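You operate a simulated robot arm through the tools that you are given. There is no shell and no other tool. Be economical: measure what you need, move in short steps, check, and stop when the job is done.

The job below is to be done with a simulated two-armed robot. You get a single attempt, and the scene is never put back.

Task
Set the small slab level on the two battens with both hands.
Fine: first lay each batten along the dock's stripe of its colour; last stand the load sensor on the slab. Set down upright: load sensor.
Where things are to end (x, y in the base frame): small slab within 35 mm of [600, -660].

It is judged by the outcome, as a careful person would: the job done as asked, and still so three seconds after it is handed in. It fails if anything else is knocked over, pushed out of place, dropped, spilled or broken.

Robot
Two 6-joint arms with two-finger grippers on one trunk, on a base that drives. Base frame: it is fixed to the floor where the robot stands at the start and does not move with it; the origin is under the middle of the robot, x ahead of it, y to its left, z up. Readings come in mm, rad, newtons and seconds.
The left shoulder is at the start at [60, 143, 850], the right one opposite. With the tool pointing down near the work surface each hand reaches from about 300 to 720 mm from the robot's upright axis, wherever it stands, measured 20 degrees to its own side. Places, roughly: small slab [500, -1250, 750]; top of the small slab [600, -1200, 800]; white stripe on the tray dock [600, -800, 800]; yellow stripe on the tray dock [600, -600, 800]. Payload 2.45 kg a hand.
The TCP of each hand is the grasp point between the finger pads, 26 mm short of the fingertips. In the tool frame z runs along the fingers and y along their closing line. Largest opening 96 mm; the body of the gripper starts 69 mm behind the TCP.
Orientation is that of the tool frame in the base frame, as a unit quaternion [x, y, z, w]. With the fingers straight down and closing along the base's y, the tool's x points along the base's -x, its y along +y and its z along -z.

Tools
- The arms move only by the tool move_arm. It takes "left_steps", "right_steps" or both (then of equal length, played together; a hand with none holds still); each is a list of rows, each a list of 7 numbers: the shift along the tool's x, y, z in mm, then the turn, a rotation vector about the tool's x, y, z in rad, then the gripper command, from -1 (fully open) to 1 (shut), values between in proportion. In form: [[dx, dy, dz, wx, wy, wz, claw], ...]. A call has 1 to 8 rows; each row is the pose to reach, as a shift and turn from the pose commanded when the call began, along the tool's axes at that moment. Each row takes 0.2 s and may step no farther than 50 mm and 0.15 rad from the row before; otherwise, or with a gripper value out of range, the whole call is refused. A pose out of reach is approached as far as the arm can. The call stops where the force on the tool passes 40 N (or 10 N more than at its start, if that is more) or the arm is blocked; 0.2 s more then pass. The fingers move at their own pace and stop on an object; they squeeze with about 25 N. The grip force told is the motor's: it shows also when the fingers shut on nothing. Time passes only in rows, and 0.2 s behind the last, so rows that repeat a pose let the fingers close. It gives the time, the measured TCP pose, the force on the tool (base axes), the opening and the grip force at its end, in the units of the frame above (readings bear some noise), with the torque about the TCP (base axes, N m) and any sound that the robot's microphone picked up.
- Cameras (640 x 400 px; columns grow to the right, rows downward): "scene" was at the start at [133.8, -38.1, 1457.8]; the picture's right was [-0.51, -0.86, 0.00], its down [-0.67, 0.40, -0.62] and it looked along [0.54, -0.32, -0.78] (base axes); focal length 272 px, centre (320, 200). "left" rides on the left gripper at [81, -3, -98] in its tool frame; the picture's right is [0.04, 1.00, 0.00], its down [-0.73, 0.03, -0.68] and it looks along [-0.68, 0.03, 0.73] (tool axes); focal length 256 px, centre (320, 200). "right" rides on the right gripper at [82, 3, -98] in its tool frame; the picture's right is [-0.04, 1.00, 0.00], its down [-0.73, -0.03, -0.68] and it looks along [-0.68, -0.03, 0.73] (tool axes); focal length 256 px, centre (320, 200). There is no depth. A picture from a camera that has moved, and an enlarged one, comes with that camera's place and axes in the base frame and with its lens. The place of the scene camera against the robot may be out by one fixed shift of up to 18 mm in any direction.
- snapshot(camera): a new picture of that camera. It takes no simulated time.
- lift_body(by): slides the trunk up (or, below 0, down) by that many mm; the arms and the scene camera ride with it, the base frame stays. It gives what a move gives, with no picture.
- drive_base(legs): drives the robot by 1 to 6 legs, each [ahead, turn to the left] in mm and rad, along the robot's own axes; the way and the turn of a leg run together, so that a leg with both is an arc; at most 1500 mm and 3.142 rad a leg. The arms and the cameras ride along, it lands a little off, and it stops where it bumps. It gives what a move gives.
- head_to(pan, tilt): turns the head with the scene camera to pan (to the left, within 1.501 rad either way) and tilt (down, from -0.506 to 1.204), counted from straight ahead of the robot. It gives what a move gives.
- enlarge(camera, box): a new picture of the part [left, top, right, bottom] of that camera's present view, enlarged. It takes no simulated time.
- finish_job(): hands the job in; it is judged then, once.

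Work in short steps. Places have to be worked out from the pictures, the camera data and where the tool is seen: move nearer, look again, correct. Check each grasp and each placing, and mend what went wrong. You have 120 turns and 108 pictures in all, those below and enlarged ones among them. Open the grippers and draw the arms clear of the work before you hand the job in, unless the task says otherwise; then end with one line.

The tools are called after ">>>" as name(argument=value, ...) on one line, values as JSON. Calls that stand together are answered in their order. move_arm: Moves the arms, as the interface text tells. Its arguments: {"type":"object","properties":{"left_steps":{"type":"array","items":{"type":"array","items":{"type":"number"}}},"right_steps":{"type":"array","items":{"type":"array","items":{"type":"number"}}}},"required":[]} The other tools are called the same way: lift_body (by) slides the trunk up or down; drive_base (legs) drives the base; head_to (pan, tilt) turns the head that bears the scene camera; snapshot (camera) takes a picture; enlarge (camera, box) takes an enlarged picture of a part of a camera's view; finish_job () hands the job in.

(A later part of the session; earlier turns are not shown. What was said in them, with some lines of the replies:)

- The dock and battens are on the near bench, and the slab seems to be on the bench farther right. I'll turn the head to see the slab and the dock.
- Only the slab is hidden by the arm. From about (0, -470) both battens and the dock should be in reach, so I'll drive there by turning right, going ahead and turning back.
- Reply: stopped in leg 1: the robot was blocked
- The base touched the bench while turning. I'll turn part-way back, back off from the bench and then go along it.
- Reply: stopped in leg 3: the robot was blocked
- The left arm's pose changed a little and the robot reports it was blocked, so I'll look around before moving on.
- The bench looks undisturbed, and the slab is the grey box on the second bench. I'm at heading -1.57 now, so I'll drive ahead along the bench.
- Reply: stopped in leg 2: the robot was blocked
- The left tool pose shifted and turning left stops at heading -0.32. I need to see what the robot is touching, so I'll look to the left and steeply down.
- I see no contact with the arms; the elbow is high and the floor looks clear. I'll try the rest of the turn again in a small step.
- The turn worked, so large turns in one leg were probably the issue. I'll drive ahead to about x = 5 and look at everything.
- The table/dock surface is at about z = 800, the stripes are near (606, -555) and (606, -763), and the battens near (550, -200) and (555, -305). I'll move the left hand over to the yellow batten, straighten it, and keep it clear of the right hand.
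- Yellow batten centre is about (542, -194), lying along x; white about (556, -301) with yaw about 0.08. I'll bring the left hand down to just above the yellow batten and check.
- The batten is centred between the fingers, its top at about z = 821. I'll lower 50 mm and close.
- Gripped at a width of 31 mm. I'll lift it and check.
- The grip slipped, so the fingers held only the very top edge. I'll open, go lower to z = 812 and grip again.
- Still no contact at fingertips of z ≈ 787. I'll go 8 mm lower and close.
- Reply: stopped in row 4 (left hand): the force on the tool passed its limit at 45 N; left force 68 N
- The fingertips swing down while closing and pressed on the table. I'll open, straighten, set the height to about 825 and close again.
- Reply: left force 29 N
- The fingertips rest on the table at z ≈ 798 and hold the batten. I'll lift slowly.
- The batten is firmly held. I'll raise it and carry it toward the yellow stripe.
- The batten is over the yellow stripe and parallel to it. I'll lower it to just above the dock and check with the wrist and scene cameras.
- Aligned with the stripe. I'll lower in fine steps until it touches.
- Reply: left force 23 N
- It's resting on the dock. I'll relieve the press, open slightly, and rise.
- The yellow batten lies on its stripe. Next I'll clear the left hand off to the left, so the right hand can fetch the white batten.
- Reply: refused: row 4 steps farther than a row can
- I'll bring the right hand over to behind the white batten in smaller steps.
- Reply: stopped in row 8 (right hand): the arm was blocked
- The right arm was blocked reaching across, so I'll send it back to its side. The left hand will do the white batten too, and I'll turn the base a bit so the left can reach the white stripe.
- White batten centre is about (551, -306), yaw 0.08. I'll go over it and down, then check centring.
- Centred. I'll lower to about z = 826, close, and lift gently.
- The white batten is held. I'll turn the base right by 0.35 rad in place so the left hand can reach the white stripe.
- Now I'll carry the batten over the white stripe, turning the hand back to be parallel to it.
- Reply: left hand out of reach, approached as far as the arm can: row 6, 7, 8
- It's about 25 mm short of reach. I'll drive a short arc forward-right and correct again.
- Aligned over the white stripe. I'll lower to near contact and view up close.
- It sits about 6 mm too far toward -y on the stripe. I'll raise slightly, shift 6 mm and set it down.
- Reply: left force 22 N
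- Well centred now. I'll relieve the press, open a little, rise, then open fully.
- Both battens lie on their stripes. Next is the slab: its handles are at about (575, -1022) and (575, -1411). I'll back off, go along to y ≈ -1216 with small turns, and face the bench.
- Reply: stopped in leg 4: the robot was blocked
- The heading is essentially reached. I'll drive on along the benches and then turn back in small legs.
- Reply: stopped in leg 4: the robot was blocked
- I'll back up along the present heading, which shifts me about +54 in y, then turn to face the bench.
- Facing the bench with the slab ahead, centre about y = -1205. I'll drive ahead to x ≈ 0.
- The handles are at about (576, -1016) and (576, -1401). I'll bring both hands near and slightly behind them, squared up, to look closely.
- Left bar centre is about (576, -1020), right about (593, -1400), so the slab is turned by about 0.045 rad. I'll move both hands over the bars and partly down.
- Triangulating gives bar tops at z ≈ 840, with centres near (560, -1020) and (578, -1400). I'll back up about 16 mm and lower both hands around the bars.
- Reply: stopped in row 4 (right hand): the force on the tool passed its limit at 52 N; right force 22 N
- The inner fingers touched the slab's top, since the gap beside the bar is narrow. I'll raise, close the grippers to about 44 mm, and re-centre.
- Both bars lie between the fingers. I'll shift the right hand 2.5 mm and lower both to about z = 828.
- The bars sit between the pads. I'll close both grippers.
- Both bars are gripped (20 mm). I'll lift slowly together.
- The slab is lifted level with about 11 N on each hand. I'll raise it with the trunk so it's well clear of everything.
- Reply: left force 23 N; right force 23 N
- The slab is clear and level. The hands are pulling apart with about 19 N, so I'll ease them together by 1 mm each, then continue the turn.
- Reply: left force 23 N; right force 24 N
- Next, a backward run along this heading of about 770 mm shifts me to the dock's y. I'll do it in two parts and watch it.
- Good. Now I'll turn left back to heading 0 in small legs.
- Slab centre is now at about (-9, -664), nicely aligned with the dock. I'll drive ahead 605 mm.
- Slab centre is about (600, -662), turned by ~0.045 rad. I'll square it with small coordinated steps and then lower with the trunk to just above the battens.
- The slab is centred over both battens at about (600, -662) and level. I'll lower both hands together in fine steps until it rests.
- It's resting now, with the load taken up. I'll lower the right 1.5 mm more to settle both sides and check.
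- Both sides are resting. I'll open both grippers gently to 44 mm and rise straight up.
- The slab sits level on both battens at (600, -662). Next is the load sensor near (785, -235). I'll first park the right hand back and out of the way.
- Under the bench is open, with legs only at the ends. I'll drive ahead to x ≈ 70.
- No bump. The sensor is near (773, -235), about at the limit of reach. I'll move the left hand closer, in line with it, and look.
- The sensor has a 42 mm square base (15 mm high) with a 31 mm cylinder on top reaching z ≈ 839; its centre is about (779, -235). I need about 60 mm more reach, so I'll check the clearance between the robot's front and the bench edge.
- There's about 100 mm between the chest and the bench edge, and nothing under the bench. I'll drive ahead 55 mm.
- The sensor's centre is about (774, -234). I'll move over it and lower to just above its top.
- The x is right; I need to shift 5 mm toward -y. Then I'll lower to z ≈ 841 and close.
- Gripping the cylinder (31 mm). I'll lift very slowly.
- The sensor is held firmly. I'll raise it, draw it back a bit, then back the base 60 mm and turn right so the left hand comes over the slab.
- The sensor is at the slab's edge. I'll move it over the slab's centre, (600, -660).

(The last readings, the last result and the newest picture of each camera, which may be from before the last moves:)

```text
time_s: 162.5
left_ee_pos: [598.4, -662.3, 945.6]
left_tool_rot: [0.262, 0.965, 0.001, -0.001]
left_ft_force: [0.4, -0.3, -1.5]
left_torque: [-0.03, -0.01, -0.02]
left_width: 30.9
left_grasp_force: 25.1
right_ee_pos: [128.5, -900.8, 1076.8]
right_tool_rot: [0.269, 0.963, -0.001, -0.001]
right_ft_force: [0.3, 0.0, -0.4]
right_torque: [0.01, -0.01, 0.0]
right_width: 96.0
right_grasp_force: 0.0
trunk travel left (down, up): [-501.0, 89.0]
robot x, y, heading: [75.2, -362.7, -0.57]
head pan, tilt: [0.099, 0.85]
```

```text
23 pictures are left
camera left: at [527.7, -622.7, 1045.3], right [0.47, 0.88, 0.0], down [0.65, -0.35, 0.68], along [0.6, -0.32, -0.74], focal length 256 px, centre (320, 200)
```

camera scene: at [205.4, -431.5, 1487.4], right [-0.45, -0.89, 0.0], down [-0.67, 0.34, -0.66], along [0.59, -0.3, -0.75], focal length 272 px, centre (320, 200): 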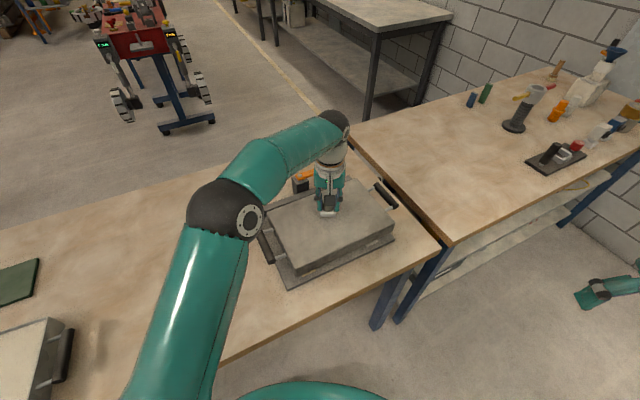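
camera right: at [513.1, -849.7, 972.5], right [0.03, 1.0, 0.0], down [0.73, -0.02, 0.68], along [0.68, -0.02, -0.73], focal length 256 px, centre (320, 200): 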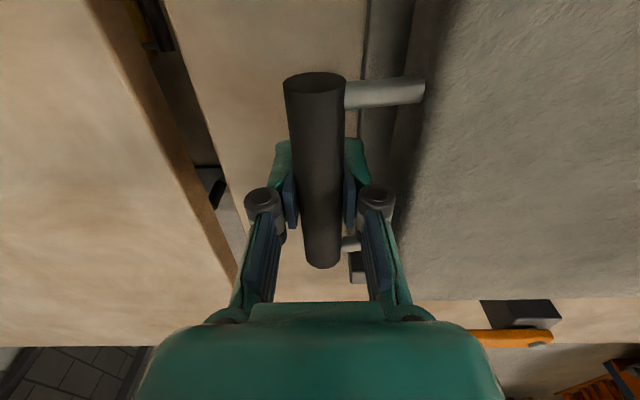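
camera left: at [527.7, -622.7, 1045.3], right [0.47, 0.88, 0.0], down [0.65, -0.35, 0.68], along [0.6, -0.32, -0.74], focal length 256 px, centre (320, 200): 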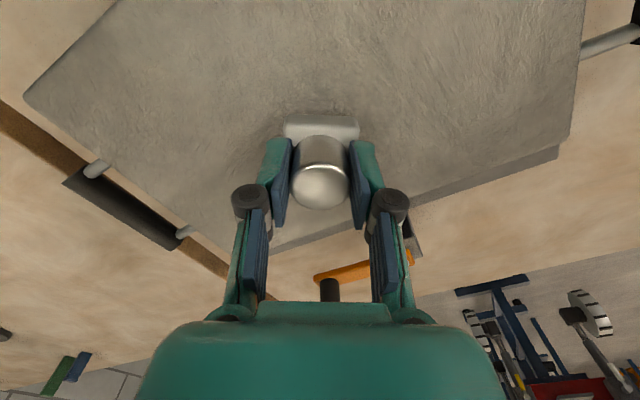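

Over the slab's middle. I'll lower in small steps, watching for contact.

>>> move_arm(left_steps=[[0, 0, 4, 0, 0, 0, 1], [0, 0, 8, 0, 0, 0, 1], [0, 0, 12, 0, 0, 0, 1], [0, 0, 15, 0, 0, 0, 1], [0, 0, 17, 0, 0, 0, 1], [0, 0, 19, 0, 0, 0, 1], [0, 0, 20, 0, 0, 0, 1]])

>>> enlarge(camera="scene", box=[270, 160, 390, 240])

```text
time_s: 164.1
left_ee_pos: [599.0, -661.9, 930.6]
left_tool_rot: [0.264, 0.965, -0.001, 0.003]
left_ft_force: [2.9, -2.2, 27.6]
left_torque: [0.13, 0.35, 0.02]
left_width: 31.3
left_grasp_force: 24.7
right_ee_pos: [127.1, -900.6, 1078.6]
right_tool_rot: [0.269, 0.963, -0.001, 0.001]
right_ft_force: [-0.2, 0.4, 0.2]
right_torque: [-0.04, 0.02, 0.02]
right_width: 96.1
right_grasp_force: 0.1
trunk travel left (down, up): [-501.0, 89.0]
robot x, y, heading: [76.8, -366.0, -0.571]
head pan, tilt: [0.099, 0.85]
```

```text
5.00 times, centred on (330, 200) of scene
camera zoom: at [203.1, -430.3, 1488.1], right [-0.45, -0.89, 0.0], down [-0.67, 0.34, -0.66], along [0.59, -0.3, -0.75], focal length 1362 px, centre (270, 200)
```

zoom: 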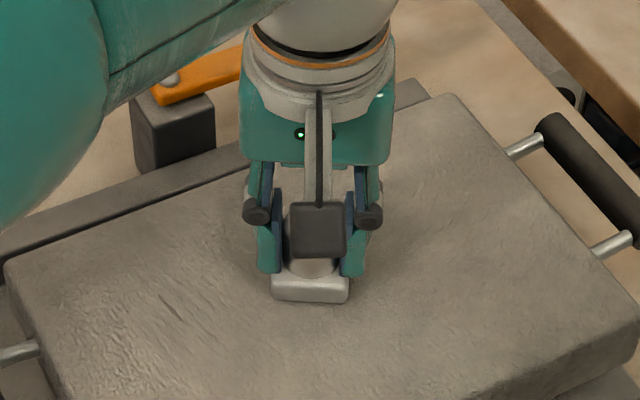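

It's in contact with 27 N. I'll relieve the press, then open partly, then rise.

>>> move_arm(left_steps=[[0, 0, -3, 0, 0, 0, 1], [0, 0, -5, 0, 0, 0, 1], [0, 0, -5, 0, 0, 0, 1]])

```text
time_s: 164.9
left_ee_pos: [599.0, -660.8, 930.6]
left_tool_rot: [0.264, 0.964, 0.002, -0.001]
left_ft_force: [3.2, -4.0, 10.2]
left_torque: [-0.38, -0.28, 0.0]
left_width: 31.3
left_grasp_force: 25.1
right_ee_pos: [127.8, -900.4, 1076.8]
right_tool_rot: [0.269, 0.963, -0.002, 0.0]
right_ft_force: [0.1, 0.1, -1.0]
right_torque: [0.02, 0.01, 0.03]
right_width: 95.9
right_grasp_force: 0.0
trunk travel left (down, up): [-501.0, 89.0]
robot x, y, heading: [76.0, -366.5, -0.567]
head pan, tilt: [0.099, 0.85]
```

>>> move_arm(left_steps=[[0, 0, -1, 0, 0, 0, 0.25], [0, 0, -1, 0, 0, 0, 0.05], [0, 0, -2, 0, 0, 0, -0.2], [0, 0, -2, 0, 0, 0, -0.2], [0, 0, -15, 0, 0, 0, -0.2], [0, 0, -40, 0, 0, 0, -0.2], [0, 0, -80, 0, 0, 0, -0.5], [0, 0, -125, 0, 0, 0, -1]])

>>> snapshot(camera="left")

>>> enlarge(camera="scene", box=[250, 150, 410, 290])

```text
time_s: 166.7
left_ee_pos: [599.0, -664.0, 1056.5]
left_tool_rot: [0.264, 0.965, 0.002, -0.002]
left_ft_force: [0.0, -0.3, 0.6]
left_torque: [0.0, -0.01, 0.0]
left_width: 96.1
left_grasp_force: 0.0
right_ee_pos: [127.9, -902.4, 1076.5]
right_tool_rot: [0.269, 0.963, -0.001, -0.001]
right_ft_force: [-0.7, 0.9, 0.0]
right_torque: [0.03, 0.05, 0.0]
right_width: 96.1
right_grasp_force: 0.1
trunk travel left (down, up): [-501.0, 89.0]
robot x, y, heading: [75.2, -363.0, -0.572]
head pan, tilt: [0.099, 0.85]
```

```text
21 pictures are left
camera left: at [526.8, -624.2, 1155.5], right [0.47, 0.88, 0.0], down [0.65, -0.35, 0.68], along [0.6, -0.32, -0.74], focal length 256 px, centre (320, 200)
```

left: 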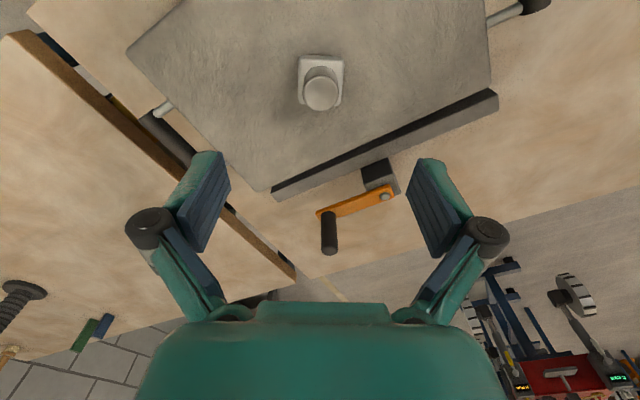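

```text
2.86 times, centred on (330, 220) of scene
camera zoom: at [205.2, -432.0, 1487.4], right [-0.45, -0.89, 0.0], down [-0.67, 0.34, -0.66], along [0.59, -0.3, -0.75], focal length 778 px, centre (291, 143)
```

zoom: 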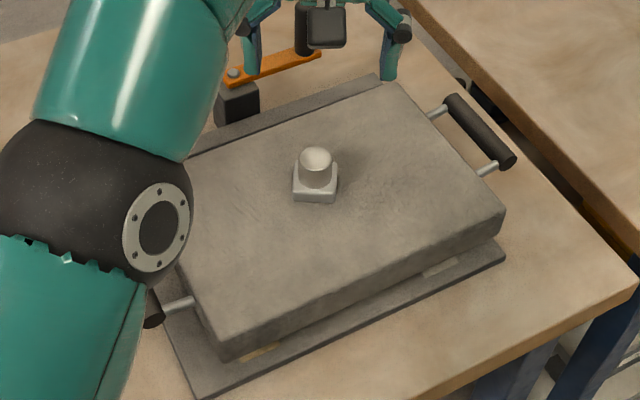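

The sensor stands upright in the middle of the slab. I'll back the robot straight off to draw the arms clear and take a last look.

>>> drive_base(legs=[[-200, 0], [-150, 0]])

>>> snapshot(camera="scene")

>>> enlarge(camera="scene", box=[200, 100, 440, 260])

```text
time_s: 169.3
left_ee_pos: [300.1, -470.5, 1057.5]
left_tool_rot: [0.262, 0.965, 0.002, 0.001]
left_ft_force: [0.0, -0.4, -0.3]
left_torque: [0.01, -0.03, -0.03]
left_width: 96.2
left_grasp_force: 0.1
right_ee_pos: [-169.1, -710.3, 1076.6]
right_tool_rot: [0.267, 0.964, -0.001, 0.0]
right_ft_force: [0.4, 0.8, -0.4]
right_torque: [-0.02, -0.07, -0.02]
right_width: 95.9
right_grasp_force: 0.2
trunk travel left (down, up): [-501.0, 89.0]
robot x, y, heading: [-222.7, -171.7, -0.561]
head pan, tilt: [0.099, 0.85]
```

```text
19 pictures are left
camera scene: at [-94.3, -240.1, 1487.8], right [-0.45, -0.89, 0.0], down [-0.67, 0.34, -0.66], along [0.59, -0.3, -0.75], focal length 272 px, centre (320, 200)
```

scene: 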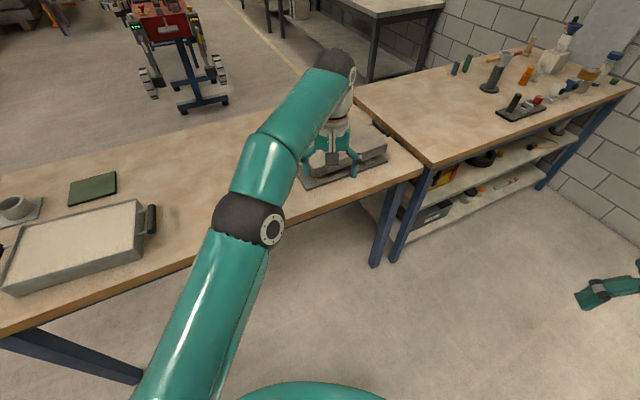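

```text
2.50 times, centred on (320, 180) of scene
camera zoom: at [-94.3, -240.1, 1487.8], right [-0.45, -0.89, 0.0], down [-0.67, 0.34, -0.66], along [0.59, -0.3, -0.75], focal length 681 px, centre (320, 250)
```

zoom: 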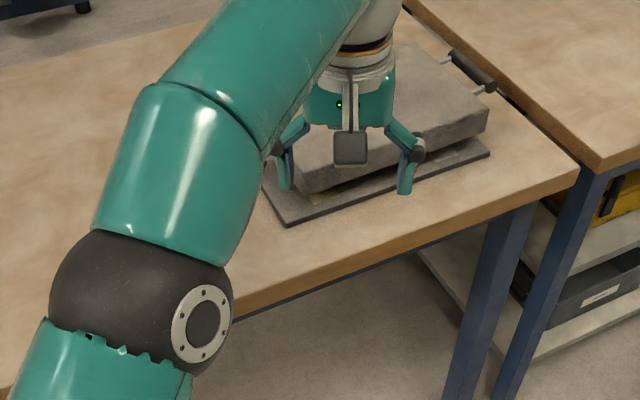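

The arm blocks this view, so I'll use the left wrist camera for a last check.

>>> snapshot(camera="left")

```text
17 pictures are left
camera left: at [228.9, -431.4, 1156.7], right [0.47, 0.88, 0.0], down [0.65, -0.35, 0.68], along [0.6, -0.32, -0.73], focal length 256 px, centre (320, 200)
```

left: 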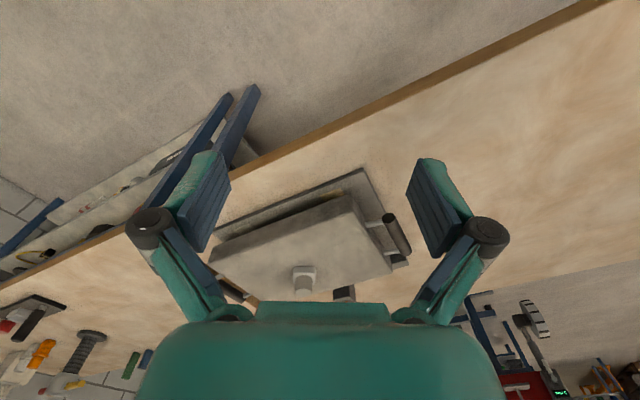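

The slab rests level on both battens, the sensor stands upright on it, and nothing else has been moved. The arms are clear, so I'm handing the job in.

>>> finish_job()

```text
The job is handed in.
```

The job is handed in: both battens lie along their own colour stripes, the small slab sits level on them at about (600, -662), and the load sensor stands upright near the slab's middle.
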